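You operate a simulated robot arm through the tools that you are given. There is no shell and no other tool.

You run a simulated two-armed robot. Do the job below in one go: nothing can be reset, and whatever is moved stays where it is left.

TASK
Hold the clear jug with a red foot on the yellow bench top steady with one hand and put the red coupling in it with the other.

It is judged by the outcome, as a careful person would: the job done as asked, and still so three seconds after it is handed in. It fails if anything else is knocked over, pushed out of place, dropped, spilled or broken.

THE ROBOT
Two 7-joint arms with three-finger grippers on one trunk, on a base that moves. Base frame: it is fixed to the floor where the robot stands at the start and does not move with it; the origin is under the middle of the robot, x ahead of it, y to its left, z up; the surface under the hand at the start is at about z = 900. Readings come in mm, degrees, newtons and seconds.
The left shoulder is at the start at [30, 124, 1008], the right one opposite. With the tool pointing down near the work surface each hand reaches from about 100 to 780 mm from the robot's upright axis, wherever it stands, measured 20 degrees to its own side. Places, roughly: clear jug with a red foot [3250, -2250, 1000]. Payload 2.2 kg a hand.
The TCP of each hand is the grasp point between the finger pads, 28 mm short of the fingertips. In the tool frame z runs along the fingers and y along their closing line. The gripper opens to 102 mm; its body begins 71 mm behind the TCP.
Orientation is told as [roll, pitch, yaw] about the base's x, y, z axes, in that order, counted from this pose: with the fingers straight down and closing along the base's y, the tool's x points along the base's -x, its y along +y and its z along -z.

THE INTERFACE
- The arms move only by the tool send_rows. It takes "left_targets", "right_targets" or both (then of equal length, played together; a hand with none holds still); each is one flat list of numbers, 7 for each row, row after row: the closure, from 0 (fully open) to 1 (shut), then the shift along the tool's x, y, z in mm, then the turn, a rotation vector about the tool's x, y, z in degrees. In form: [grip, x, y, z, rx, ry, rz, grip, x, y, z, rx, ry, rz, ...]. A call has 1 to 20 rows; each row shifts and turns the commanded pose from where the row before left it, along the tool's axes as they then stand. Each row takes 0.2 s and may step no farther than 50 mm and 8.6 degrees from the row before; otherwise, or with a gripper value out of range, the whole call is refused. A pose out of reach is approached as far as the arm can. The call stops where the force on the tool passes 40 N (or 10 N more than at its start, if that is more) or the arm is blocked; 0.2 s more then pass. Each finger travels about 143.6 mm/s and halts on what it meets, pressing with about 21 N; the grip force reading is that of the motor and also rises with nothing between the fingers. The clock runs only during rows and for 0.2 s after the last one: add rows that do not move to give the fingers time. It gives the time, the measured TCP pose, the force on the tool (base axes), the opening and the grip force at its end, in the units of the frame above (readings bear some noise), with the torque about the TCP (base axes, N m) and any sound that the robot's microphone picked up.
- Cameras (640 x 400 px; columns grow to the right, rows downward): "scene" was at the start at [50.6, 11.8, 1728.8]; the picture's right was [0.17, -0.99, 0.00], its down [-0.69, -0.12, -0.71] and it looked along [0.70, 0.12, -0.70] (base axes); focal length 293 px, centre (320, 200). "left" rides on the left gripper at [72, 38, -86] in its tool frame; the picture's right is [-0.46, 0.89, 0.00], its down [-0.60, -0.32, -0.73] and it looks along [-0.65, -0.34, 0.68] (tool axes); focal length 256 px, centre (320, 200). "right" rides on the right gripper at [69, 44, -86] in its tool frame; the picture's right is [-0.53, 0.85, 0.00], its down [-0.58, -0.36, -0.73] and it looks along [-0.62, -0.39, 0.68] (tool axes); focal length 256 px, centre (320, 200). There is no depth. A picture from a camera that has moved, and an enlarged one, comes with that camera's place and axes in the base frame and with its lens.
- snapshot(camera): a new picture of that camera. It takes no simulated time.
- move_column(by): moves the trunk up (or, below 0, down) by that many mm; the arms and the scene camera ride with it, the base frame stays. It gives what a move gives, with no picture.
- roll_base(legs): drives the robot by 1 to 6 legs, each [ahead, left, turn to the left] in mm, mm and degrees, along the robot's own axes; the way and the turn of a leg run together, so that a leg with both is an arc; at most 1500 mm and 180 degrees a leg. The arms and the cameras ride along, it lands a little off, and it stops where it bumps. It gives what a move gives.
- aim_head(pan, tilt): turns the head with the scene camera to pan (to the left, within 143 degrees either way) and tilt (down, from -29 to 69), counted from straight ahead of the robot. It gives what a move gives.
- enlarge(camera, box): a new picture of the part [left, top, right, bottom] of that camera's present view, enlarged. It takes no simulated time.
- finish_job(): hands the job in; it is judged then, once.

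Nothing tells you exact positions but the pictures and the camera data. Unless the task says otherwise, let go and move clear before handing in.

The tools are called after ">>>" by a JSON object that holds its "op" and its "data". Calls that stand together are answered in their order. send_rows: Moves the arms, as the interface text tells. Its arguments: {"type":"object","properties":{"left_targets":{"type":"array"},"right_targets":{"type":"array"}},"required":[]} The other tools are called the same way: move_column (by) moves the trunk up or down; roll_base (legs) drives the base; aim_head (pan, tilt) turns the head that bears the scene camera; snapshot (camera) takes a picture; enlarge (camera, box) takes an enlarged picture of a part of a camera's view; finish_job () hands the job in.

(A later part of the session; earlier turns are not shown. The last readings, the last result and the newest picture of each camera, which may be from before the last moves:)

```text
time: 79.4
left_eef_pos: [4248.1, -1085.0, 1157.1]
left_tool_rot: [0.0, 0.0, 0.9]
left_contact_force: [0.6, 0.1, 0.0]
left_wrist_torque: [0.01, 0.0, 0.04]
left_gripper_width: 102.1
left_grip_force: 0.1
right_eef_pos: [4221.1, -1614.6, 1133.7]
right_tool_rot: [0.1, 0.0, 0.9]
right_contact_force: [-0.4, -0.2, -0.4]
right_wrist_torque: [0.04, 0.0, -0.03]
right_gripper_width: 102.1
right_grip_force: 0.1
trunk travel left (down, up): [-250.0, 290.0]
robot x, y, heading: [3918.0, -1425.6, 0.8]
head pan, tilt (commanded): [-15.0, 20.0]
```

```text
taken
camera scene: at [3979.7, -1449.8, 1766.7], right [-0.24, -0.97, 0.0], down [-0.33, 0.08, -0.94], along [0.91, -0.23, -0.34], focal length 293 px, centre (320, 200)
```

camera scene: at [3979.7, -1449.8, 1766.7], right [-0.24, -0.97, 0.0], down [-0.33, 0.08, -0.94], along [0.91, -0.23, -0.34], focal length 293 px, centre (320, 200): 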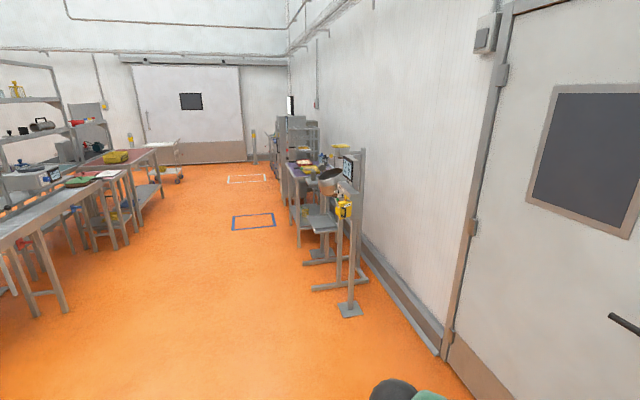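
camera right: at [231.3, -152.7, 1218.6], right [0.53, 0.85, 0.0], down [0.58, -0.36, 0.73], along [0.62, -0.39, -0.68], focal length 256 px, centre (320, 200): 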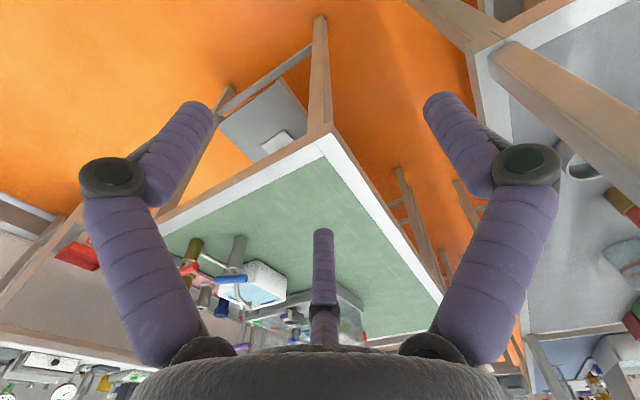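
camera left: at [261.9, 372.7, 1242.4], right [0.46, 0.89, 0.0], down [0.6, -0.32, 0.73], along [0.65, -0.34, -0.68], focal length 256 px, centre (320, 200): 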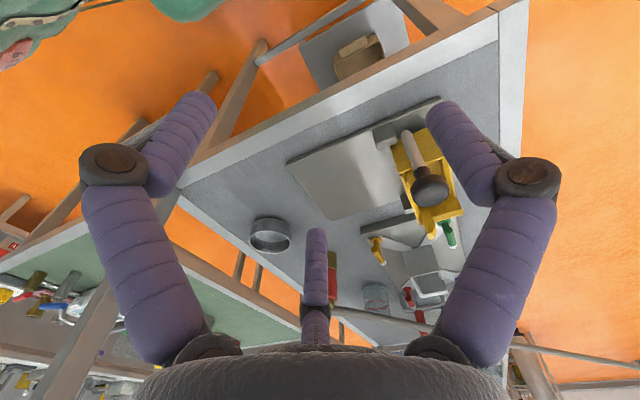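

>>> {"op": "aim_head", "data": {"pan": 125, "tilt": 20}}

>>> {"op": "enlarge", "data": {"camera": "scene", "box": [180, 130, 340, 230]}}

>>> {"op": "enlarge", "data": {"camera": "scene", "box": [320, 130, 520, 255]}}

>>> {"op": "enlarge", "data": {"camera": "scene", "box": [0, 100, 200, 225]}}

>>> {"op": "enlarge", "data": {"camera": "scene", "box": [140, 210, 400, 372]}}

>>> {"op": "aim_head", "data": {"pan": 80, "tilt": 20}}

>>> {"op": "enlarge", "data": {"camera": "scene", "box": [260, 100, 420, 200]}}

>>> {"op": "enlarge", "data": {"camera": "scene", "box": [400, 120, 600, 245]}}

```text
time: 81.7
left_eef_pos: [4247.1, -1085.0, 1157.3]
left_tool_rot: [0.0, 0.1, 0.9]
left_contact_force: [-0.5, -0.2, 0.4]
left_wrist_torque: [0.03, 0.01, 0.03]
left_gripper_width: 102.0
left_grip_force: 0.1
right_eef_pos: [4221.8, -1614.0, 1133.9]
right_tool_rot: [0.1, -0.1, 0.9]
right_contact_force: [0.4, 0.0, -0.5]
right_wrist_torque: [0.02, -0.02, 0.04]
right_gripper_width: 102.1
right_grip_force: 0.0
trunk travel left (down, up): [-250.0, 290.0]
robot x, y, heading: [3922.8, -1425.1, 1.1]
head pan, tilt (commanded): [125.0, 20.0]
```

```text
4.00 times, centred on (260, 180) of scene
camera zoom: at [3834.7, -1351.8, 1766.7], right [0.81, 0.59, 0.0], down [0.2, -0.28, -0.94], along [-0.55, 0.76, -0.34], focal length 1170 px, centre (560, 280)
```

zoom: 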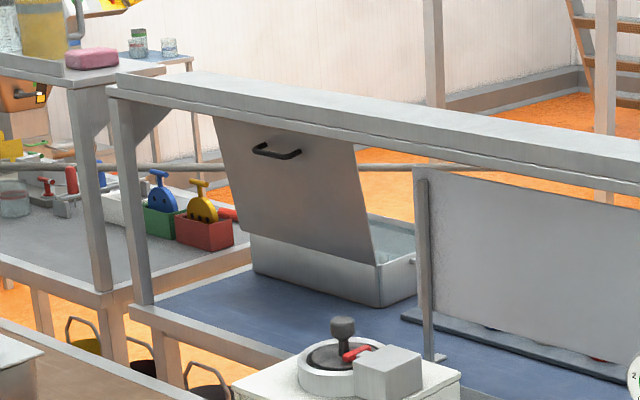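

```text
3.20 times, centred on (420, 192) of scene
camera zoom: at [3834.7, -1351.8, 1766.7], right [0.81, 0.59, 0.0], down [0.2, -0.28, -0.94], along [-0.55, 0.76, -0.34], focal length 936 px, centre (0, 224)
```

zoom: 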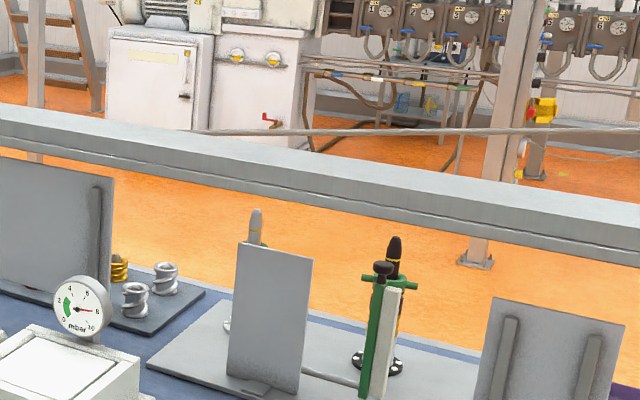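

```text
3.20 times, centred on (100, 162) of scene
camera zoom: at [3834.7, -1351.8, 1766.7], right [0.81, 0.59, 0.0], down [0.2, -0.28, -0.94], along [-0.55, 0.76, -0.34], focal length 936 px, centre (1024, 320)
```

zoom: 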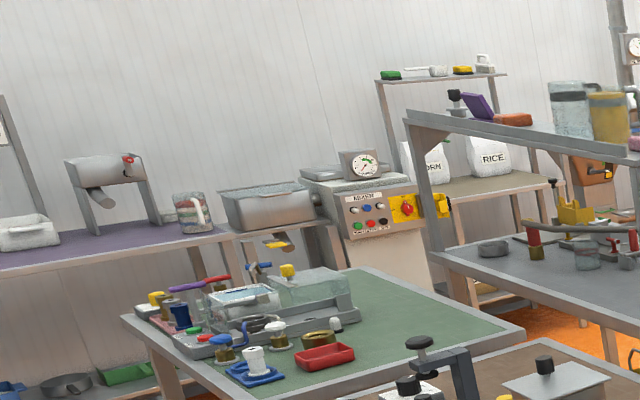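

```text
2.46 times, centred on (270, 291) of scene
camera zoom: at [3834.7, -1351.8, 1766.7], right [0.81, 0.59, 0.0], down [0.2, -0.28, -0.94], along [-0.55, 0.76, -0.34], focal length 720 px, centre (443, -24)
```

zoom: 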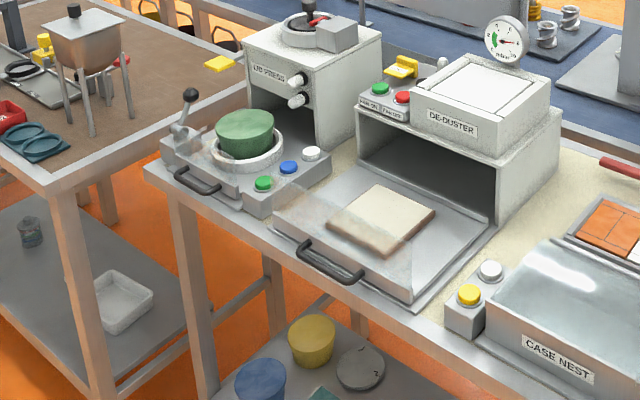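

```text
time: 82.8
left_eef_pos: [4247.6, -1085.1, 1156.3]
left_tool_rot: [0.0, 0.0, 0.9]
left_contact_force: [0.3, -0.2, -0.7]
left_wrist_torque: [-0.01, -0.01, -0.01]
left_gripper_width: 102.1
left_grip_force: 0.0
right_eef_pos: [4221.5, -1615.9, 1135.1]
right_tool_rot: [-0.1, -0.1, 0.9]
right_contact_force: [0.2, 0.3, 0.8]
right_wrist_torque: [-0.01, -0.03, 0.01]
right_gripper_width: 102.0
right_grip_force: 0.0
trunk travel left (down, up): [-250.0, 290.0]
robot x, y, heading: [3918.0, -1424.1, 1.1]
head pan, tilt (commanded): [80.0, 20.0]
```

```text
4.00 times, centred on (340, 150) of scene
camera zoom: at [3903.9, -1335.3, 1766.7], right [0.99, -0.16, 0.0], down [-0.05, -0.34, -0.94], along [0.15, 0.93, -0.34], focal length 1170 px, centre (240, 400)
```

zoom: 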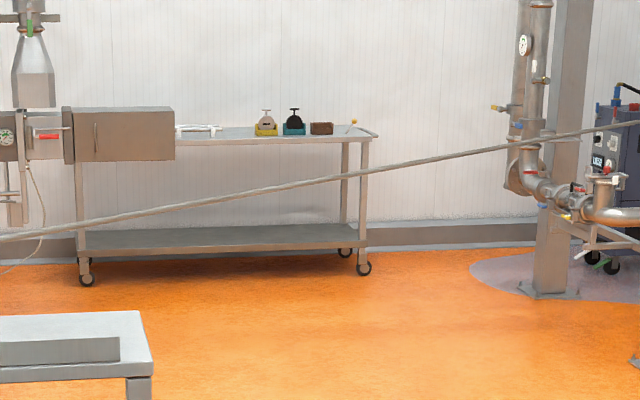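

```text
3.20 times, centred on (500, 182) of scene
camera zoom: at [3903.9, -1335.3, 1766.7], right [0.99, -0.16, 0.0], down [-0.05, -0.34, -0.94], along [0.15, 0.93, -0.34], focal length 936 px, centre (-256, 256)
```

zoom: 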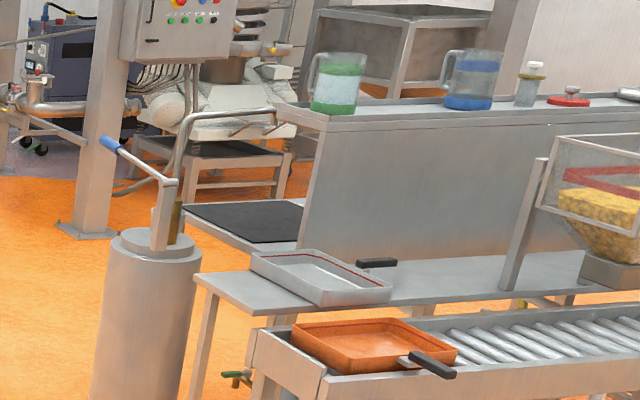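

The red and brass piece at the end of the long grey line, which sits near where the robot started, may be the coupling. I'll trace that line to see whether it's a hose and where it's anchored.

>>> {"op": "aim_head", "data": {"pan": 65, "tilt": 15}}

>>> {"op": "enlarge", "data": {"camera": "scene", "box": [260, 60, 420, 180]}}

>>> {"op": "aim_head", "data": {"pan": 120, "tilt": 15}}

>>> {"op": "enlarge", "data": {"camera": "scene", "box": [60, 100, 380, 300]}}

>>> {"op": "enlarge", "data": {"camera": "scene", "box": [120, 160, 200, 230]}}

```text
time: 83.5
left_eef_pos: [4247.0, -1084.5, 1157.0]
left_tool_rot: [0.0, 0.0, 0.9]
left_contact_force: [0.5, 0.4, 0.1]
left_wrist_torque: [-0.04, 0.02, -0.01]
left_gripper_width: 102.2
left_grip_force: 0.0
right_eef_pos: [4222.8, -1614.7, 1132.4]
right_tool_rot: [0.2, 0.0, 0.9]
right_contact_force: [-0.2, 0.0, 0.5]
right_wrist_torque: [0.03, 0.0, 0.03]
right_gripper_width: 101.9
right_grip_force: 0.0
trunk travel left (down, up): [-250.0, 290.0]
robot x, y, heading: [3917.4, -1425.7, 0.9]
head pan, tilt (commanded): [65.0, 15.0]
```

```text
3.33 times, centred on (340, 120) of scene
camera zoom: at [3927.3, -1341.9, 1774.8], right [0.91, -0.41, 0.0], down [-0.11, -0.24, -0.97], along [0.39, 0.88, -0.26], focal length 975 px, centre (253, 467)
```

zoom: 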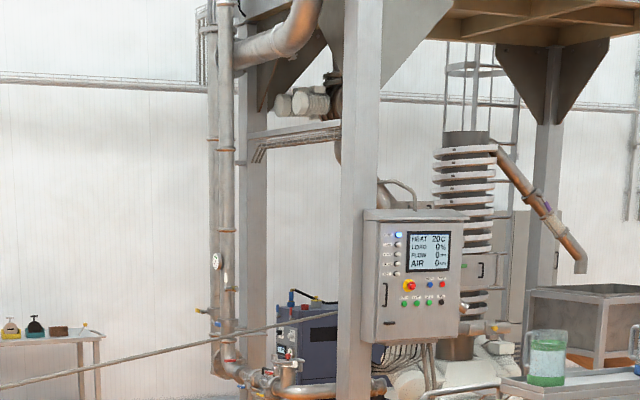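

```text
time: 84.8
left_eef_pos: [4248.4, -1084.4, 1156.6]
left_tool_rot: [0.1, -0.1, 0.9]
left_contact_force: [-0.5, -0.7, -0.4]
left_wrist_torque: [-0.02, -0.03, 0.02]
left_gripper_width: 101.7
left_grip_force: 0.0
right_eef_pos: [4221.9, -1614.7, 1133.8]
right_tool_rot: [-0.1, 0.0, 0.8]
right_contact_force: [0.2, 0.3, -0.5]
right_wrist_torque: [-0.02, 0.02, 0.03]
right_gripper_width: 101.9
right_grip_force: 0.0
trunk travel left (down, up): [-250.0, 290.0]
robot x, y, heading: [3919.0, -1425.1, 0.9]
head pan, tilt (commanded): [120.0, 15.0]
```

```text
2.00 times, centred on (220, 200) of scene
camera zoom: at [3841.4, -1347.0, 1774.9], right [0.86, 0.51, 0.0], down [0.13, -0.22, -0.97], along [-0.5, 0.83, -0.26], focal length 585 px, centre (520, 200)
```

zoom: 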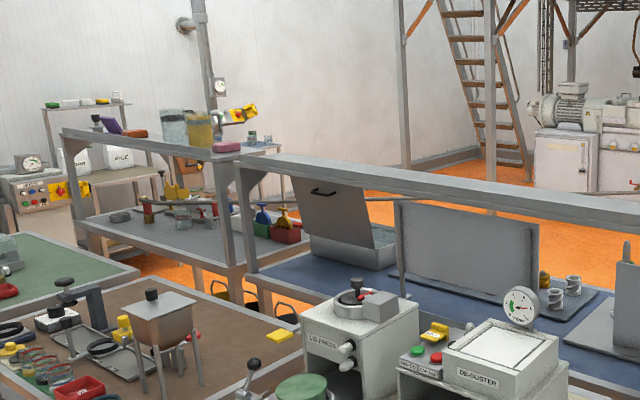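

```text
5.71 times, centred on (160, 195) of scene
camera zoom: at [3841.4, -1347.0, 1774.9], right [0.86, 0.51, 0.0], down [0.13, -0.22, -0.97], along [-0.5, 0.83, -0.26], focal length 1672 px, centre (1234, 229)
```

zoom: 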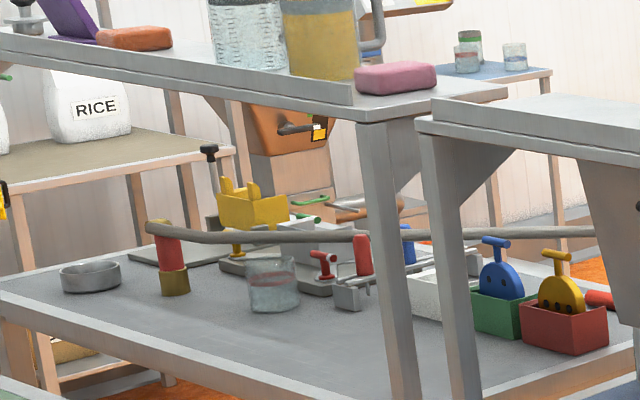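

The long grey line looks like a hose running from the far machinery to the red piece. Before deciding, I'll go through the gap to the open floor on the left and check the pegboard and the coupling from that side.

>>> {"op": "roll_base", "data": {"legs": [[750, 0, -1], [0, 1300, 0], [0, 1150, 0]]}}

>>> {"op": "aim_head", "data": {"pan": 140, "tilt": 25}}

>>> {"op": "snapshot", "data": {"camera": "scene"}}

>>> {"op": "aim_head", "data": {"pan": 60, "tilt": 20}}

>>> {"op": "snapshot", "data": {"camera": "scene"}}

>>> {"op": "aim_head", "data": {"pan": 15, "tilt": 20}}

>>> {"op": "snapshot", "data": {"camera": "scene"}}

```text
time: 100.6
left_eef_pos: [4998.3, 1396.1, 1156.6]
left_tool_rot: [0.0, 0.0, 0.0]
left_contact_force: [-1.0, 0.2, 0.5]
left_wrist_torque: [-0.02, -0.01, -0.02]
left_gripper_width: 102.0
left_grip_force: 0.1
right_eef_pos: [4963.1, 865.4, 1133.6]
right_tool_rot: [-0.1, 0.0, 0.0]
right_contact_force: [-0.3, 0.2, 0.2]
right_wrist_torque: [-0.01, 0.01, -0.04]
right_gripper_width: 102.0
right_grip_force: 0.1
trunk travel left (down, up): [-250.0, 290.0]
robot x, y, heading: [4663.1, 1060.9, -0.1]
head pan, tilt (commanded): [120.0, 15.0]
```

```text
time: 101.4
left_eef_pos: [4998.6, 1395.5, 1156.5]
left_tool_rot: [0.1, 0.0, -0.1]
left_contact_force: [0.2, 0.8, 0.5]
left_wrist_torque: [-0.01, -0.02, -0.04]
left_gripper_width: 101.9
left_grip_force: 0.1
right_eef_pos: [4963.5, 867.1, 1133.2]
right_tool_rot: [0.1, 0.0, 0.0]
right_contact_force: [-0.5, 0.9, 0.6]
right_wrist_torque: [0.01, 0.03, -0.03]
right_gripper_width: 102.1
right_grip_force: 0.0
trunk travel left (down, up): [-250.0, 290.0]
robot x, y, heading: [4659.7, 1060.6, -0.1]
head pan, tilt (commanded): [140.0, 25.0]
```

```text
taken
camera scene: at [4563.3, 1119.2, 1758.7], right [0.64, 0.76, 0.0], down [0.32, -0.27, -0.91], along [-0.69, 0.58, -0.42], focal length 293 px, centre (320, 200)
```

scene: 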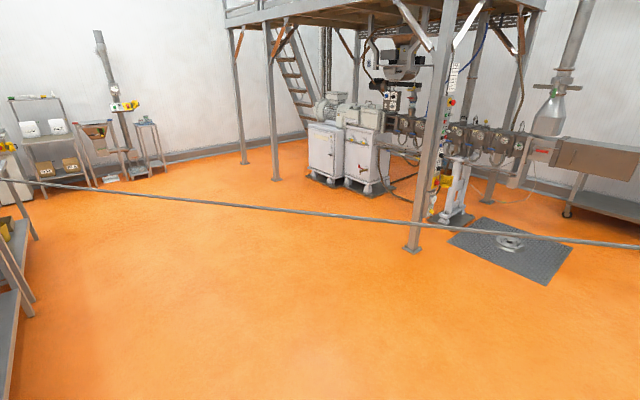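

```text
time: 102.9
left_eef_pos: [4997.2, 1396.2, 1157.0]
left_tool_rot: [0.0, 0.1, 0.1]
left_contact_force: [0.0, -0.4, 0.1]
left_wrist_torque: [0.0, 0.01, 0.0]
left_gripper_width: 101.9
left_grip_force: 0.1
right_eef_pos: [4963.6, 865.8, 1133.4]
right_tool_rot: [-0.1, 0.0, 0.0]
right_contact_force: [0.0, -0.1, -0.8]
right_wrist_torque: [0.01, 0.01, 0.03]
right_gripper_width: 102.0
right_grip_force: 0.0
trunk travel left (down, up): [-250.0, 290.0]
robot x, y, heading: [4664.1, 1062.5, -0.3]
head pan, tilt (commanded): [60.0, 20.0]
```

```text
taken
camera scene: at [4680.4, 1140.4, 1766.7], right [0.87, -0.5, 0.0], down [-0.17, -0.3, -0.94], along [0.47, 0.81, -0.34], focal length 293 px, centre (320, 200)
```

scene: 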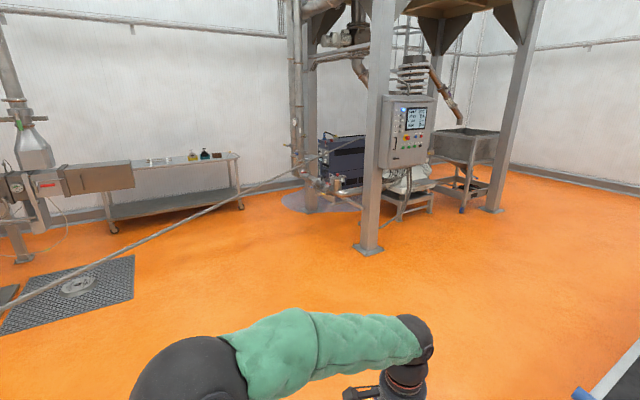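

```text
time: 104.0
left_eef_pos: [4997.8, 1396.6, 1156.5]
left_tool_rot: [0.1, 0.0, 0.0]
left_contact_force: [-1.0, -0.2, -0.5]
left_wrist_torque: [0.0, 0.0, -0.01]
left_gripper_width: 102.1
left_grip_force: 0.1
right_eef_pos: [4962.4, 866.1, 1133.3]
right_tool_rot: [0.0, 0.0, 0.0]
right_contact_force: [-0.6, 0.0, 0.0]
right_wrist_torque: [0.03, 0.02, -0.01]
right_gripper_width: 102.3
right_grip_force: 0.1
trunk travel left (down, up): [-250.0, 290.0]
robot x, y, heading: [4664.0, 1061.5, -0.4]
head pan, tilt (commanded): [15.0, 20.0]
```

```text
taken
camera scene: at [4723.7, 1083.9, 1766.7], right [0.26, -0.97, 0.0], down [-0.33, -0.09, -0.94], along [0.91, 0.24, -0.34], focal length 293 px, centre (320, 200)
```

scene: 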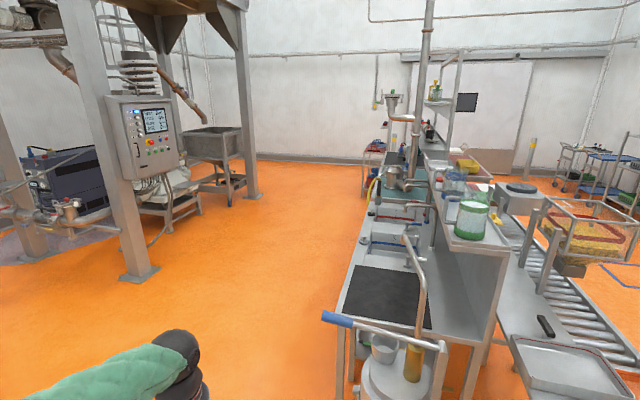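

>>> {"op": "aim_head", "data": {"pan": 55, "tilt": 15}}

>>> {"op": "enlarge", "data": {"camera": "scene", "box": [250, 80, 410, 180]}}

>>> {"op": "roll_base", "data": {"legs": [[0, 0, 90]]}}

>>> {"op": "aim_head", "data": {"pan": 100, "tilt": 20}}

>>> {"op": "snapshot", "data": {"camera": "scene"}}

```text
time: 105.1
left_eef_pos: [4997.8, 1396.1, 1156.5]
left_tool_rot: [0.1, -0.1, 0.0]
left_contact_force: [-0.5, 0.1, 0.2]
left_wrist_torque: [-0.02, 0.01, -0.01]
left_gripper_width: 101.9
left_grip_force: 0.2
right_eef_pos: [4962.8, 866.7, 1132.6]
right_tool_rot: [0.0, 0.0, -0.1]
right_contact_force: [-0.9, -0.8, 0.4]
right_wrist_torque: [0.0, 0.02, 0.0]
right_gripper_width: 102.1
right_grip_force: 0.0
trunk travel left (down, up): [-250.0, 290.0]
robot x, y, heading: [4663.3, 1061.3, -0.3]
head pan, tilt (commanded): [55.0, 15.0]
```

```text
4.00 times, centred on (330, 130) of scene
camera zoom: at [4687.5, 1136.2, 1774.8], right [0.82, -0.58, 0.0], down [-0.15, -0.21, -0.97], along [0.56, 0.79, -0.26], focal length 1170 px, centre (280, 480)
```

zoom: 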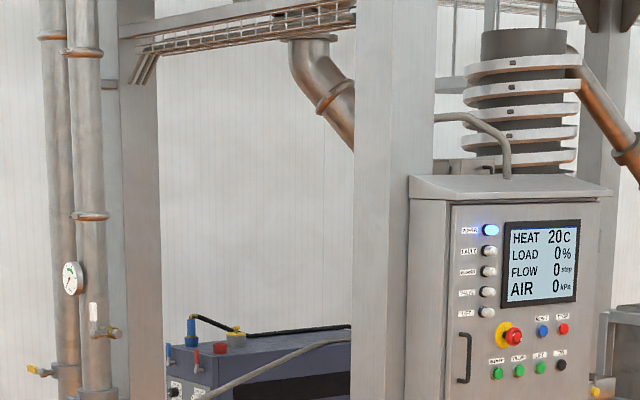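

```text
time: 109.4
left_eef_pos: [4325.5, 1390.4, 1158.0]
left_tool_rot: [0.0, 0.0, 90.6]
left_contact_force: [0.4, -0.8, -0.8]
left_wrist_torque: [0.03, 0.02, 0.0]
left_gripper_width: 102.0
left_grip_force: 0.1
right_eef_pos: [4855.1, 1364.4, 1133.9]
right_tool_rot: [-0.1, 0.1, 90.7]
right_contact_force: [-0.3, -1.1, 0.6]
right_wrist_torque: [0.0, -0.02, 0.02]
right_gripper_width: 102.0
right_grip_force: 0.1
trunk travel left (down, up): [-250.0, 290.0]
robot x, y, heading: [4661.1, 1065.0, 90.8]
head pan, tilt (commanded): [55.0, 15.0]
```

```text
time: 110.5
left_eef_pos: [4325.6, 1390.8, 1157.7]
left_tool_rot: [0.0, -0.1, 90.7]
left_contact_force: [0.7, 0.9, -0.2]
left_wrist_torque: [0.0, 0.0, 0.01]
left_gripper_width: 101.9
left_grip_force: 0.0
right_eef_pos: [4856.7, 1363.9, 1134.1]
right_tool_rot: [0.2, 0.1, 90.7]
right_contact_force: [0.9, 0.3, 0.0]
right_wrist_torque: [0.0, -0.01, 0.04]
right_gripper_width: 101.9
right_grip_force: 0.1
trunk travel left (down, up): [-250.0, 290.0]
robot x, y, heading: [4665.9, 1060.9, 90.9]
head pan, tilt (commanded): [100.0, 20.0]
```

```text
taken
camera scene: at [4572.5, 1012.7, 1766.7], right [-0.18, 0.98, 0.0], down [0.34, 0.06, -0.94], along [-0.92, -0.17, -0.34], focal length 293 px, centre (320, 200)
```

scene: 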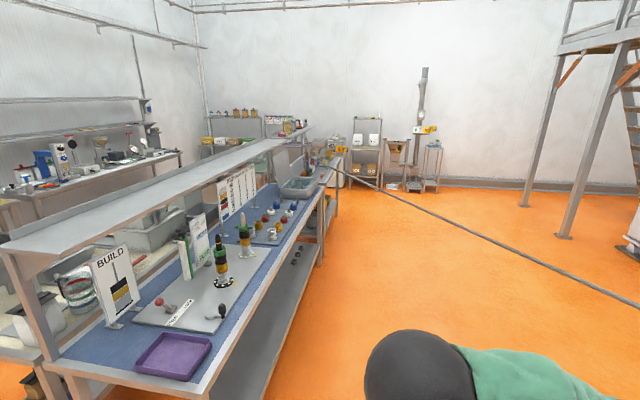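

>>> {"op": "enlarge", "data": {"camera": "scene", "box": [200, 180, 340, 270]}}

>>> {"op": "enlarge", "data": {"camera": "scene", "box": [60, 220, 260, 345]}}

>>> {"op": "enlarge", "data": {"camera": "scene", "box": [270, 120, 350, 200]}}

>>> {"op": "aim_head", "data": {"pan": -90, "tilt": 25}}

>>> {"op": "snapshot", "data": {"camera": "scene"}}

>>> {"op": "enlarge", "data": {"camera": "scene", "box": [220, 80, 420, 205]}}

```text
4.44 times, centred on (270, 225) of scene
camera zoom: at [4572.5, 1012.7, 1766.7], right [-0.18, 0.98, 0.0], down [0.34, 0.06, -0.94], along [-0.92, -0.17, -0.34], focal length 1301 px, centre (542, 89)
```

zoom: 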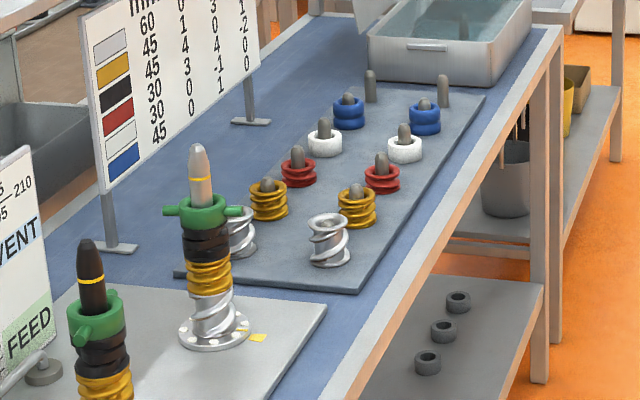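

```text
3.20 times, centred on (160, 282) of scene
camera zoom: at [4572.5, 1012.7, 1766.7], right [-0.18, 0.98, 0.0], down [0.34, 0.06, -0.94], along [-0.92, -0.17, -0.34], focal length 936 px, centre (832, -64)
```

zoom: 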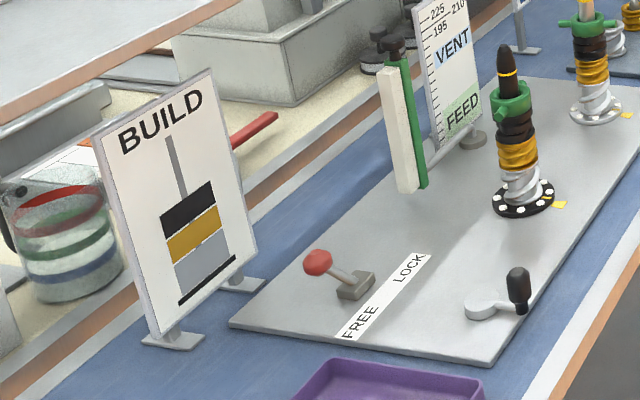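

```text
5.00 times, centred on (310, 160) of scene
camera zoom: at [4572.5, 1012.7, 1766.7], right [-0.18, 0.98, 0.0], down [0.34, 0.06, -0.94], along [-0.92, -0.17, -0.34], focal length 1463 px, centre (370, 400)
```

zoom: 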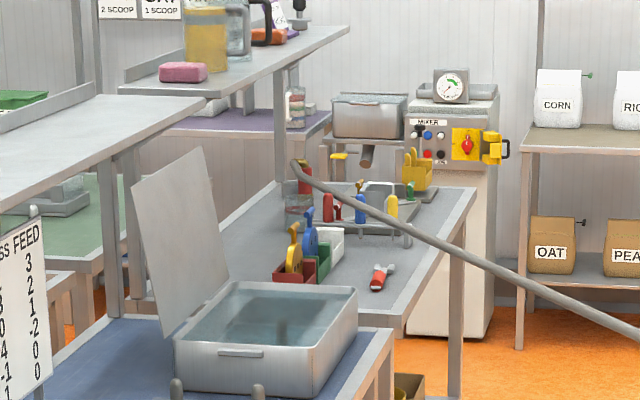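

```text
time: 113.3
left_eef_pos: [4324.9, 1392.1, 1157.0]
left_tool_rot: [0.0, 0.0, 90.7]
left_contact_force: [-0.1, -0.5, 1.2]
left_wrist_torque: [-0.01, -0.03, -0.01]
left_gripper_width: 101.9
left_grip_force: 0.0
right_eef_pos: [4855.5, 1364.0, 1133.3]
right_tool_rot: [0.0, 0.0, 90.7]
right_contact_force: [-0.5, 0.8, -0.5]
right_wrist_torque: [0.01, -0.03, -0.01]
right_gripper_width: 102.1
right_grip_force: 0.0
trunk travel left (down, up): [-250.0, 290.0]
robot x, y, heading: [4660.4, 1060.9, 90.8]
head pan, tilt (commanded): [-90.0, 25.0]
```

```text
taken
camera scene: at [4756.1, 1031.0, 1758.6], right [0.01, -1.0, 0.0], down [-0.42, -0.01, -0.91], along [0.91, 0.01, -0.42], focal length 293 px, centre (320, 200)
```

scene: 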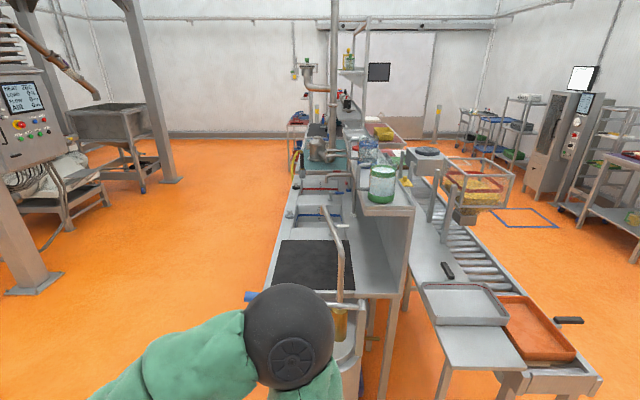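

```text
3.20 times, centred on (320, 142) of scene
camera zoom: at [4756.1, 1031.0, 1758.6], right [0.01, -1.0, 0.0], down [-0.42, -0.01, -0.91], along [0.91, 0.01, -0.42], focal length 936 px, centre (320, 384)
```

zoom: 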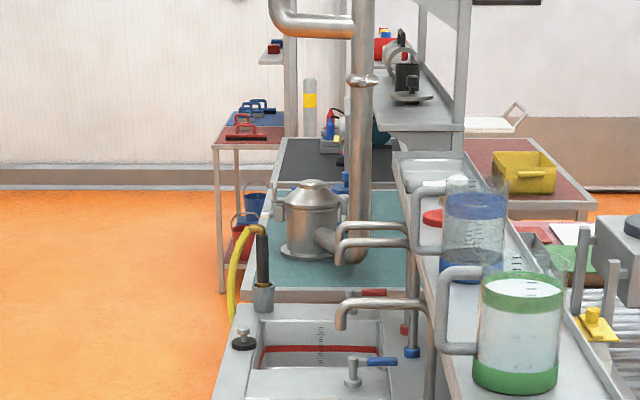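

The pegboard items are screw elements for the "BUILD" card, so they aren't couplings. I'll check the far sink and shelf station as well before deciding.

>>> {"op": "enlarge", "data": {"camera": "scene", "box": [280, 60, 360, 110]}}

>>> {"op": "enlarge", "data": {"camera": "scene", "box": [280, 100, 380, 200]}}

>>> {"op": "enlarge", "data": {"camera": "scene", "box": [440, 80, 600, 180]}}

>>> {"op": "aim_head", "data": {"pan": 0, "tilt": 15}}

>>> {"op": "snapshot", "data": {"camera": "scene"}}

>>> {"op": "enlarge", "data": {"camera": "scene", "box": [220, 100, 420, 250]}}

```text
8.00 times, centred on (320, 85) of scene
camera zoom: at [4756.1, 1031.0, 1758.6], right [0.01, -1.0, 0.0], down [-0.42, -0.01, -0.91], along [0.91, 0.01, -0.42], focal length 2341 px, centre (320, 1120)
```

zoom: 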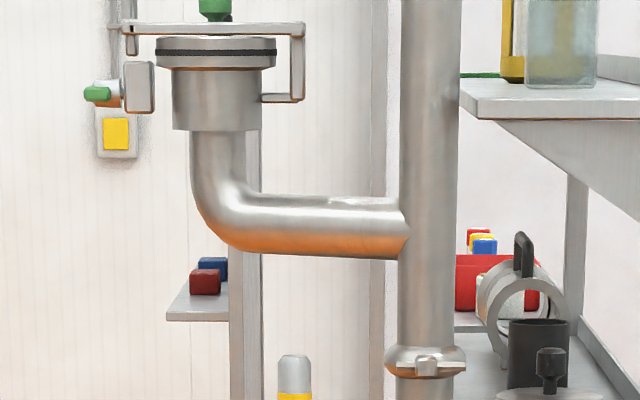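

```text
4.00 times, centred on (330, 150) of scene
camera zoom: at [4756.1, 1031.0, 1758.6], right [0.01, -1.0, 0.0], down [-0.42, -0.01, -0.91], along [0.91, 0.01, -0.42], focal length 1170 px, centre (280, 400)
```

zoom: 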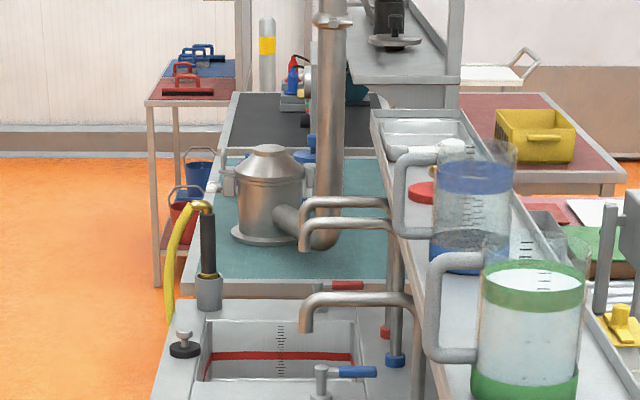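

```text
4.00 times, centred on (520, 130) of scene
camera zoom: at [4756.1, 1031.0, 1758.6], right [0.01, -1.0, 0.0], down [-0.42, -0.01, -0.91], along [0.91, 0.01, -0.42], focal length 1170 px, centre (-480, 480)
```

zoom: 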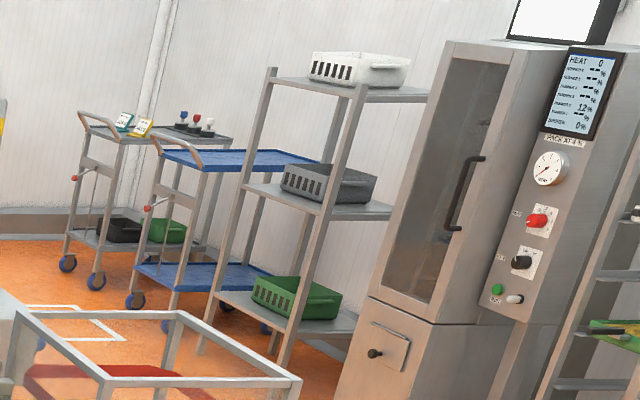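

```text
time: 115.0
left_eef_pos: [4326.2, 1391.3, 1156.8]
left_tool_rot: [0.0, 0.0, 90.7]
left_contact_force: [-0.3, -1.2, 0.3]
left_wrist_torque: [0.06, 0.01, 0.0]
left_gripper_width: 102.0
left_grip_force: 0.0
right_eef_pos: [4855.1, 1363.4, 1132.2]
right_tool_rot: [0.1, 0.0, 90.8]
right_contact_force: [0.8, -0.8, 0.0]
right_wrist_torque: [0.0, -0.02, -0.01]
right_gripper_width: 101.9
right_grip_force: 0.1
trunk travel left (down, up): [-250.0, 290.0]
robot x, y, heading: [4663.4, 1058.7, 90.5]
head pan, tilt (commanded): [0.0, 15.0]
```

```text
taken
camera scene: at [4662.9, 1123.3, 1774.8], right [1.0, 0.01, 0.0], down [0.0, -0.26, -0.97], along [-0.01, 0.97, -0.26], focal length 293 px, centre (320, 200)
```

scene: 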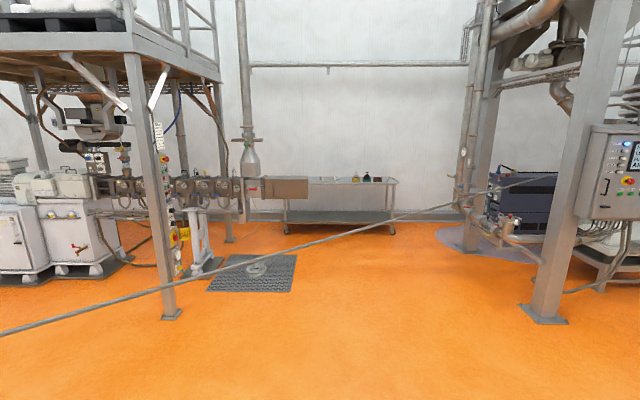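

```text
2.67 times, centred on (320, 175) of scene
camera zoom: at [4662.9, 1123.3, 1774.8], right [1.0, 0.01, 0.0], down [0.0, -0.26, -0.97], along [-0.01, 0.97, -0.26], focal length 780 px, centre (320, 267)
```

zoom: 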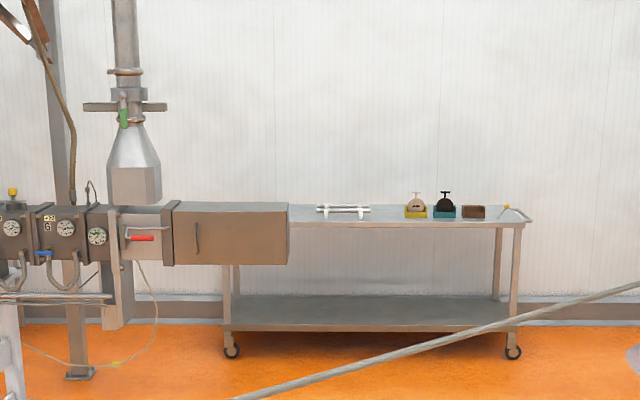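

I've settled on the red piece with brass ends, standing on the grey bench at about [777, 124, 900–1050] with a hose on top, as the red coupling. I'll go back round through the aisle to the start side to inspect it up close.

>>> {"op": "roll_base", "data": {"legs": [[0, 0, -90.8], [0, -1250, 0], [0, -1230, 0]]}}

```text
time: 131.1
left_eef_pos: [4943.7, -1116.1, 1156.5]
left_tool_rot: [0.0, 0.0, -0.9]
left_contact_force: [-0.3, 0.1, -0.9]
left_wrist_torque: [-0.02, -0.03, -0.01]
left_gripper_width: 102.0
left_grip_force: 0.0
right_eef_pos: [4900.2, -1645.8, 1132.8]
right_tool_rot: [0.1, -0.1, -0.9]
right_contact_force: [0.4, -0.4, 0.1]
right_wrist_torque: [0.01, -0.02, -0.04]
right_gripper_width: 102.2
right_grip_force: 0.1
trunk travel left (down, up): [-250.0, 290.0]
robot x, y, heading: [4602.5, -1446.9, -0.9]
head pan, tilt (commanded): [0.0, 15.0]
```

>>> {"op": "roll_base", "data": {"legs": [[-1300, 30, 0.9]]}}

>>> {"op": "aim_head", "data": {"pan": -90, "tilt": 45}}

>>> {"op": "snapshot", "data": {"camera": "scene"}}

>>> {"op": "enlarge", "data": {"camera": "scene", "box": [240, 60, 400, 180]}}

```text
time: 137.6
left_eef_pos: [3653.5, -1067.8, 1156.9]
left_tool_rot: [0.1, 0.0, -0.3]
left_contact_force: [-0.1, -0.9, 0.5]
left_wrist_torque: [-0.01, 0.0, 0.0]
left_gripper_width: 102.0
left_grip_force: 0.0
right_eef_pos: [3616.3, -1598.4, 1133.1]
right_tool_rot: [0.1, 0.0, -0.3]
right_contact_force: [-1.0, -0.3, 0.3]
right_wrist_torque: [0.0, 0.03, -0.02]
right_gripper_width: 101.8
right_grip_force: 0.1
trunk travel left (down, up): [-250.0, 290.0]
robot x, y, heading: [3320.3, -1398.8, -0.4]
head pan, tilt (commanded): [0.0, 15.0]
```

```text
time: 139.2
left_eef_pos: [3654.1, -1068.9, 1156.8]
left_tool_rot: [0.0, 0.1, -0.3]
left_contact_force: [-0.2, 0.0, -1.0]
left_wrist_torque: [0.0, 0.01, 0.01]
left_gripper_width: 102.0
left_grip_force: 0.0
right_eef_pos: [3616.7, -1598.0, 1133.9]
right_tool_rot: [0.0, 0.0, -0.3]
right_contact_force: [0.3, 0.6, 0.0]
right_wrist_torque: [0.01, 0.01, 0.0]
right_gripper_width: 102.0
right_grip_force: 0.0
trunk travel left (down, up): [-250.0, 290.0]
robot x, y, heading: [3319.3, -1406.2, -0.2]
head pan, tilt (commanded): [-90.0, 45.0]
```

```text
taken
camera scene: at [3288.0, -1484.6, 1728.1], right [-1.0, 0.0, 0.0], down [0.0, 0.71, -0.71], along [0.0, -0.71, -0.71], focal length 293 px, centre (320, 200)
```

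scene: 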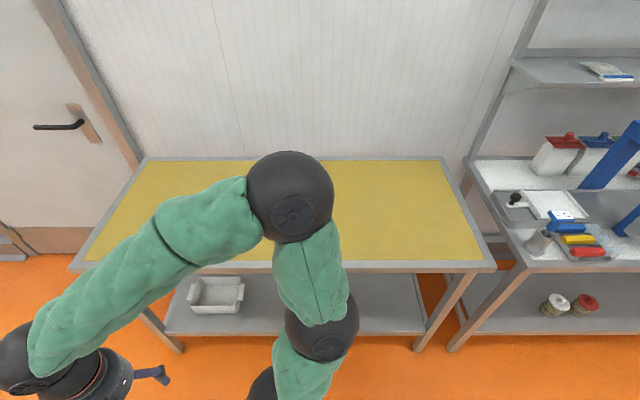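

```text
3.33 times, centred on (320, 120) of scene
camera zoom: at [3288.0, -1484.6, 1728.1], right [-1.0, 0.0, 0.0], down [0.0, 0.71, -0.71], along [0.0, -0.71, -0.71], focal length 975 px, centre (320, 467)
```

zoom: 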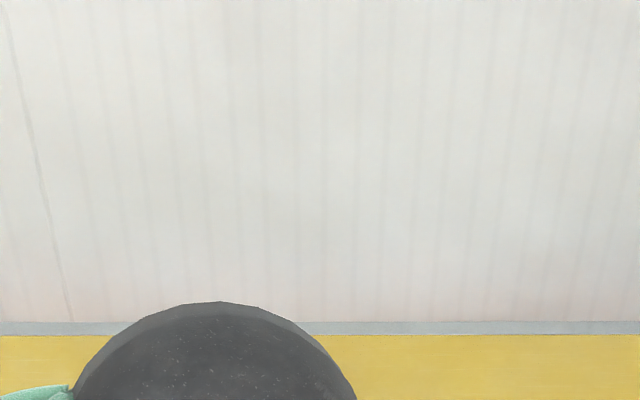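

>>> {"op": "roll_base", "data": {"legs": [[-1500, 0, 0.2], [-1500, 0, 0], [-470, 0, 0]]}}

```text
time: 155.8
left_eef_pos: [238.4, -999.4, 1156.4]
left_tool_rot: [0.1, 0.0, -1.4]
left_contact_force: [0.2, 0.0, -0.5]
left_wrist_torque: [-0.01, -0.01, -0.05]
left_gripper_width: 102.2
left_grip_force: 0.1
right_eef_pos: [192.9, -1528.0, 1134.4]
right_tool_rot: [0.0, 0.0, -1.4]
right_contact_force: [0.0, 0.1, -0.7]
right_wrist_torque: [-0.01, -0.03, 0.01]
right_gripper_width: 101.7
right_grip_force: 0.1
trunk travel left (down, up): [-250.0, 290.0]
robot x, y, heading: [-103.4, -1325.0, -1.2]
head pan, tilt (commanded): [-90.0, 45.0]
```

>>> {"op": "roll_base", "data": {"legs": [[0, 1400, 1.2], [0, 250, 0]]}}

>>> {"op": "aim_head", "data": {"pan": -10, "tilt": 40}}

>>> {"op": "snapshot", "data": {"camera": "scene"}}

>>> {"op": "snapshot", "data": {"camera": "left"}}

>>> {"op": "snapshot", "data": {"camera": "right"}}

```text
time: 164.3
left_eef_pos: [264.0, 665.1, 1156.8]
left_tool_rot: [-0.1, 0.0, -0.5]
left_contact_force: [-0.8, 1.1, 0.0]
left_wrist_torque: [-0.07, -0.01, 0.0]
left_gripper_width: 101.7
left_grip_force: 0.1
right_eef_pos: [223.8, 134.4, 1134.6]
right_tool_rot: [0.0, 0.1, -0.6]
right_contact_force: [0.1, 1.7, 0.2]
right_wrist_torque: [0.0, -0.04, 0.02]
right_gripper_width: 102.0
right_grip_force: 0.0
trunk travel left (down, up): [-250.0, 290.0]
robot x, y, heading: [-78.4, 333.9, -0.5]
head pan, tilt (commanded): [-90.0, 45.0]
```

```text
time: 165.8
left_eef_pos: [263.1, 663.4, 1156.6]
left_tool_rot: [-0.1, -0.1, -0.6]
left_contact_force: [0.0, 0.3, 0.5]
left_wrist_torque: [0.0, 0.02, -0.01]
left_gripper_width: 102.0
left_grip_force: 0.0
right_eef_pos: [223.8, 134.1, 1133.1]
right_tool_rot: [0.1, 0.0, -0.6]
right_contact_force: [-0.4, -0.4, 0.3]
right_wrist_torque: [0.0, -0.04, -0.02]
right_gripper_width: 101.8
right_grip_force: 0.1
trunk travel left (down, up): [-250.0, 290.0]
robot x, y, heading: [-73.7, 331.5, -0.6]
head pan, tilt (commanded): [-10.0, 40.0]
```

```text
taken
camera scene: at [-20.6, 315.2, 1735.3], right [-0.18, -0.98, 0.0], down [-0.63, 0.12, -0.77], along [0.75, -0.14, -0.64], focal length 293 px, centre (320, 200)
```

scene: 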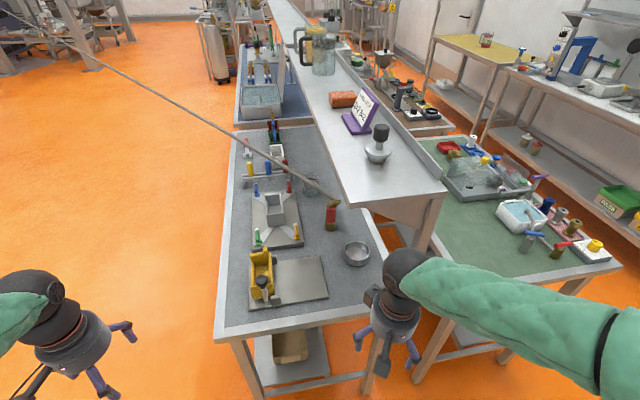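

```text
taken
camera left: at [191.7, 702.3, 1242.5], right [0.47, 0.88, 0.0], down [0.6, -0.32, 0.73], along [0.64, -0.35, -0.68], focal length 256 px, centre (320, 200)
```

left: 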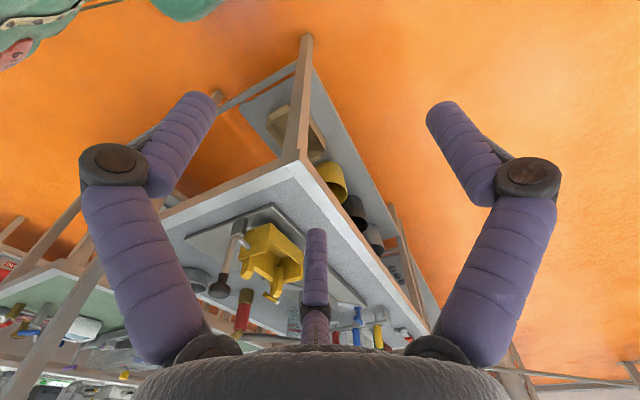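

```text
taken
camera right: at [155.5, 177.2, 1218.6], right [0.54, 0.84, 0.0], down [0.57, -0.37, 0.73], along [0.61, -0.4, -0.68], focal length 256 px, centre (320, 200)
```

right: 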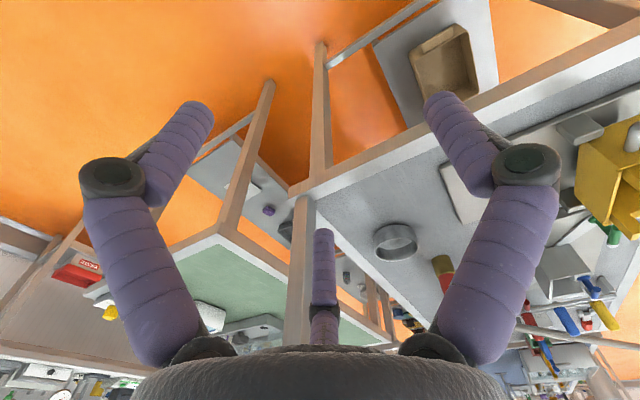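

Now I have a direct view of the red coupling with the hose on top. I'll zoom in on it.

>>> {"op": "enlarge", "data": {"camera": "scene", "box": [290, 170, 380, 240]}}

>>> {"op": "enlarge", "data": {"camera": "scene", "box": [220, 120, 400, 320]}}

>>> {"op": "enlarge", "data": {"camera": "scene", "box": [0, 0, 240, 150]}}

```text
5.71 times, centred on (335, 205) of scene
camera zoom: at [-20.6, 315.2, 1735.3], right [-0.18, -0.98, 0.0], down [-0.63, 0.12, -0.77], along [0.75, -0.14, -0.64], focal length 1672 px, centre (234, 171)
```

zoom: 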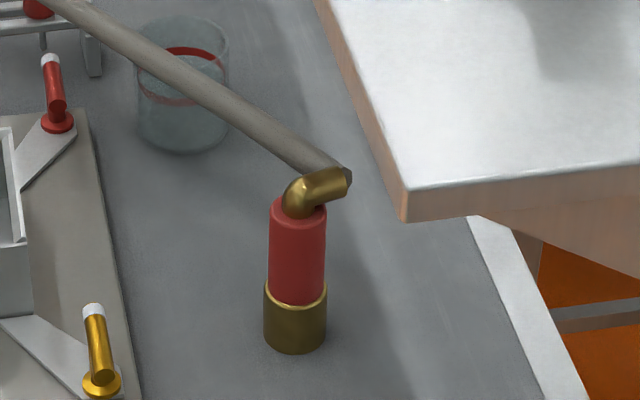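

```text
2.00 times, centred on (310, 220) of scene
camera zoom: at [-20.6, 315.2, 1735.3], right [-0.18, -0.98, 0.0], down [-0.63, 0.12, -0.77], along [0.75, -0.14, -0.64], focal length 585 px, centre (340, 160)
```

zoom: 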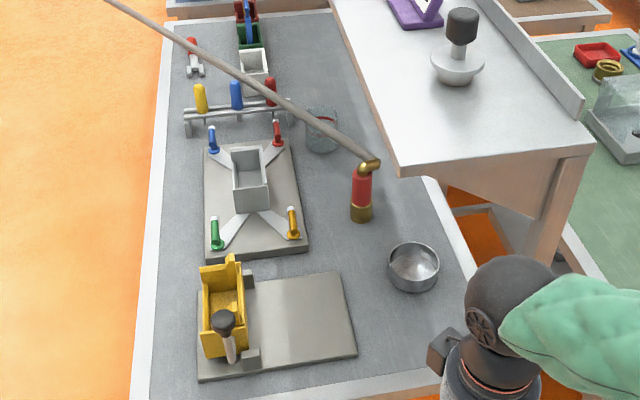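

```text
2.67 times, centred on (120, 75) of scene
camera zoom: at [-20.6, 315.2, 1735.3], right [-0.18, -0.98, 0.0], down [-0.63, 0.12, -0.77], along [0.75, -0.14, -0.64], focal length 780 px, centre (853, 533)
```

zoom: 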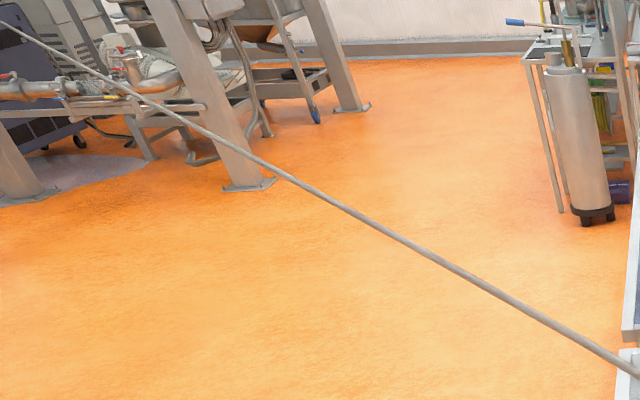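

The hose ends in the brass elbow on top of the coupling, which stands at about [777, 124] just under the edge of the shelf (z about 1310). I'll approach from the open floor on the north side, where the hand can lean in under the shelf.

>>> {"op": "roll_base", "data": {"legs": [[0, 920, 0.6], [860, 0, 0], [0, 0, -90]]}}

>>> {"op": "aim_head", "data": {"pan": 5, "tilt": 35}}

>>> {"op": "snapshot", "data": {"camera": "scene"}}

>>> {"op": "enlarge", "data": {"camera": "scene", "box": [240, 120, 440, 260]}}

```text
time: 178.6
left_eef_pos: [1113.0, 903.5, 1157.3]
left_tool_rot: [0.0, -0.1, -91.4]
left_contact_force: [-0.6, 0.0, 0.2]
left_wrist_torque: [-0.02, -0.02, -0.01]
left_gripper_width: 101.9
left_grip_force: 0.1
right_eef_pos: [582.3, 949.9, 1133.4]
right_tool_rot: [0.2, 0.1, -91.4]
right_contact_force: [-0.4, -0.2, 1.1]
right_wrist_torque: [-0.03, 0.02, 0.01]
right_gripper_width: 102.3
right_grip_force: 0.1
trunk travel left (down, up): [-250.0, 290.0]
robot x, y, heading: [786.5, 1242.4, -91.2]
head pan, tilt (commanded): [-10.0, 40.0]
```

```text
time: 179.4
left_eef_pos: [1112.5, 903.1, 1156.9]
left_tool_rot: [0.0, 0.0, -91.5]
left_contact_force: [-0.4, -0.1, 0.9]
left_wrist_torque: [0.0, 0.0, 0.01]
left_gripper_width: 101.9
left_grip_force: 0.1
right_eef_pos: [582.6, 951.2, 1133.5]
right_tool_rot: [0.0, -0.1, -91.4]
right_contact_force: [-1.0, 0.0, 0.1]
right_wrist_torque: [0.02, 0.0, -0.01]
right_gripper_width: 102.2
right_grip_force: 0.0
trunk travel left (down, up): [-250.0, 290.0]
robot x, y, heading: [786.2, 1244.8, -91.4]
head pan, tilt (commanded): [5.0, 35.0]
```

```text
taken
camera scene: at [791.7, 1185.3, 1742.8], right [-1.0, -0.06, 0.0], down [-0.04, 0.57, -0.82], along [0.05, -0.82, -0.57], focal length 293 px, centre (320, 200)
```

scene: 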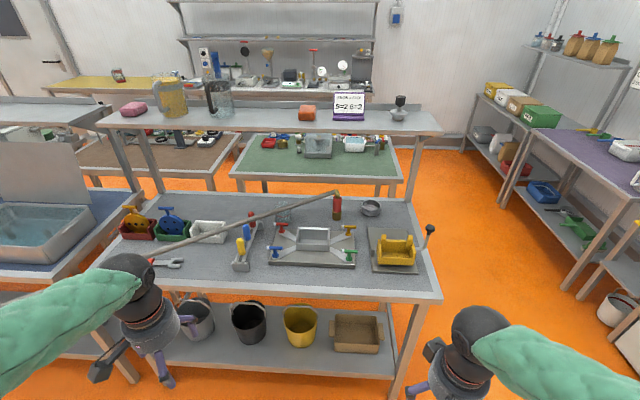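

```text
2.86 times, centred on (340, 190) of scene
camera zoom: at [791.7, 1185.3, 1742.8], right [-1.0, -0.06, 0.0], down [-0.04, 0.57, -0.82], along [0.05, -0.82, -0.57], focal length 836 px, centre (263, 229)
```

zoom: 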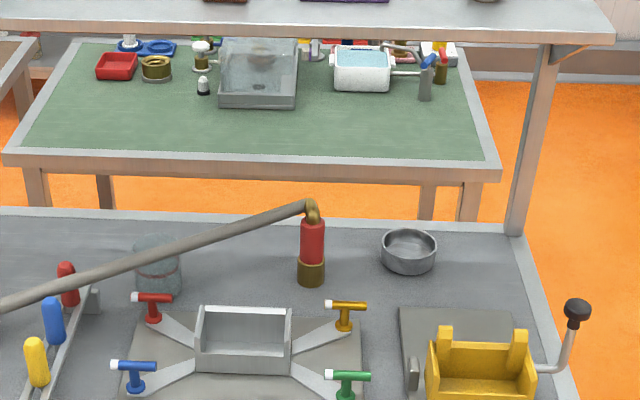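

The coupling, hose and shelf edge are all clear from this side. I'll drive closer, then bring the left hand over with a forward lean.

>>> {"op": "roll_base", "data": {"legs": [[320, 0, 1.4]]}}

>>> {"op": "aim_head", "data": {"pan": 0, "tilt": 45}}

>>> {"op": "snapshot", "data": {"camera": "scene"}}

>>> {"op": "enlarge", "data": {"camera": "scene", "box": [240, 80, 440, 220]}}

```text
time: 181.5
left_eef_pos: [1112.9, 590.9, 1155.9]
left_tool_rot: [0.0, 0.0, -90.5]
left_contact_force: [-0.1, -0.2, -1.4]
left_wrist_torque: [0.03, 0.0, -0.02]
left_gripper_width: 102.1
left_grip_force: 0.1
right_eef_pos: [582.2, 630.4, 1133.6]
right_tool_rot: [0.0, 0.0, -90.4]
right_contact_force: [-0.7, -0.8, -0.8]
right_wrist_torque: [0.05, -0.02, 0.0]
right_gripper_width: 102.1
right_grip_force: 0.1
trunk travel left (down, up): [-250.0, 290.0]
robot x, y, heading: [780.8, 929.6, -90.7]
head pan, tilt (commanded): [5.0, 35.0]
```

```text
time: 182.2
left_eef_pos: [1112.4, 593.0, 1156.1]
left_tool_rot: [0.0, 0.1, -90.5]
left_contact_force: [-0.1, 0.2, -0.2]
left_wrist_torque: [-0.01, 0.0, -0.07]
left_gripper_width: 102.1
left_grip_force: 0.0
right_eef_pos: [582.9, 631.9, 1133.3]
right_tool_rot: [0.0, 0.0, -90.5]
right_contact_force: [0.9, 0.2, 0.5]
right_wrist_torque: [-0.01, 0.0, -0.02]
right_gripper_width: 101.8
right_grip_force: 0.0
trunk travel left (down, up): [-250.0, 290.0]
robot x, y, heading: [779.0, 926.1, -90.3]
head pan, tilt (commanded): [0.0, 45.0]
```

```text
taken
camera scene: at [779.8, 876.1, 1728.1], right [-1.0, 0.01, 0.0], down [0.01, 0.71, -0.71], along [-0.01, -0.71, -0.71], focal length 293 px, centre (320, 200)
```

scene: 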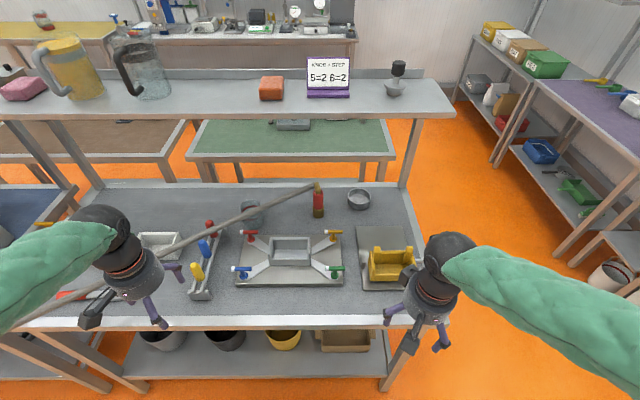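

```text
2.86 times, centred on (340, 150) of scene
camera zoom: at [779.8, 876.1, 1728.1], right [-1.0, 0.01, 0.0], down [0.01, 0.71, -0.71], along [-0.01, -0.71, -0.71], focal length 836 px, centre (263, 343)
```

zoom: 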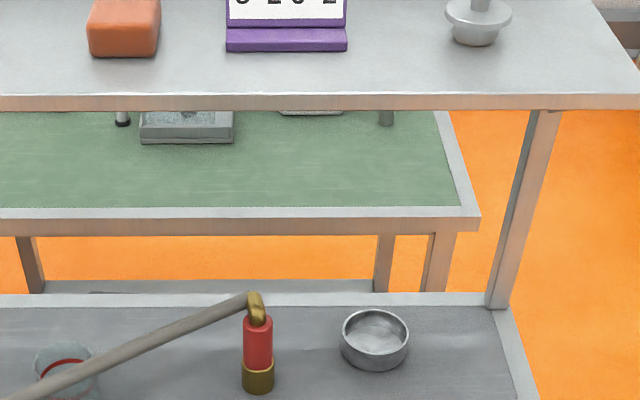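

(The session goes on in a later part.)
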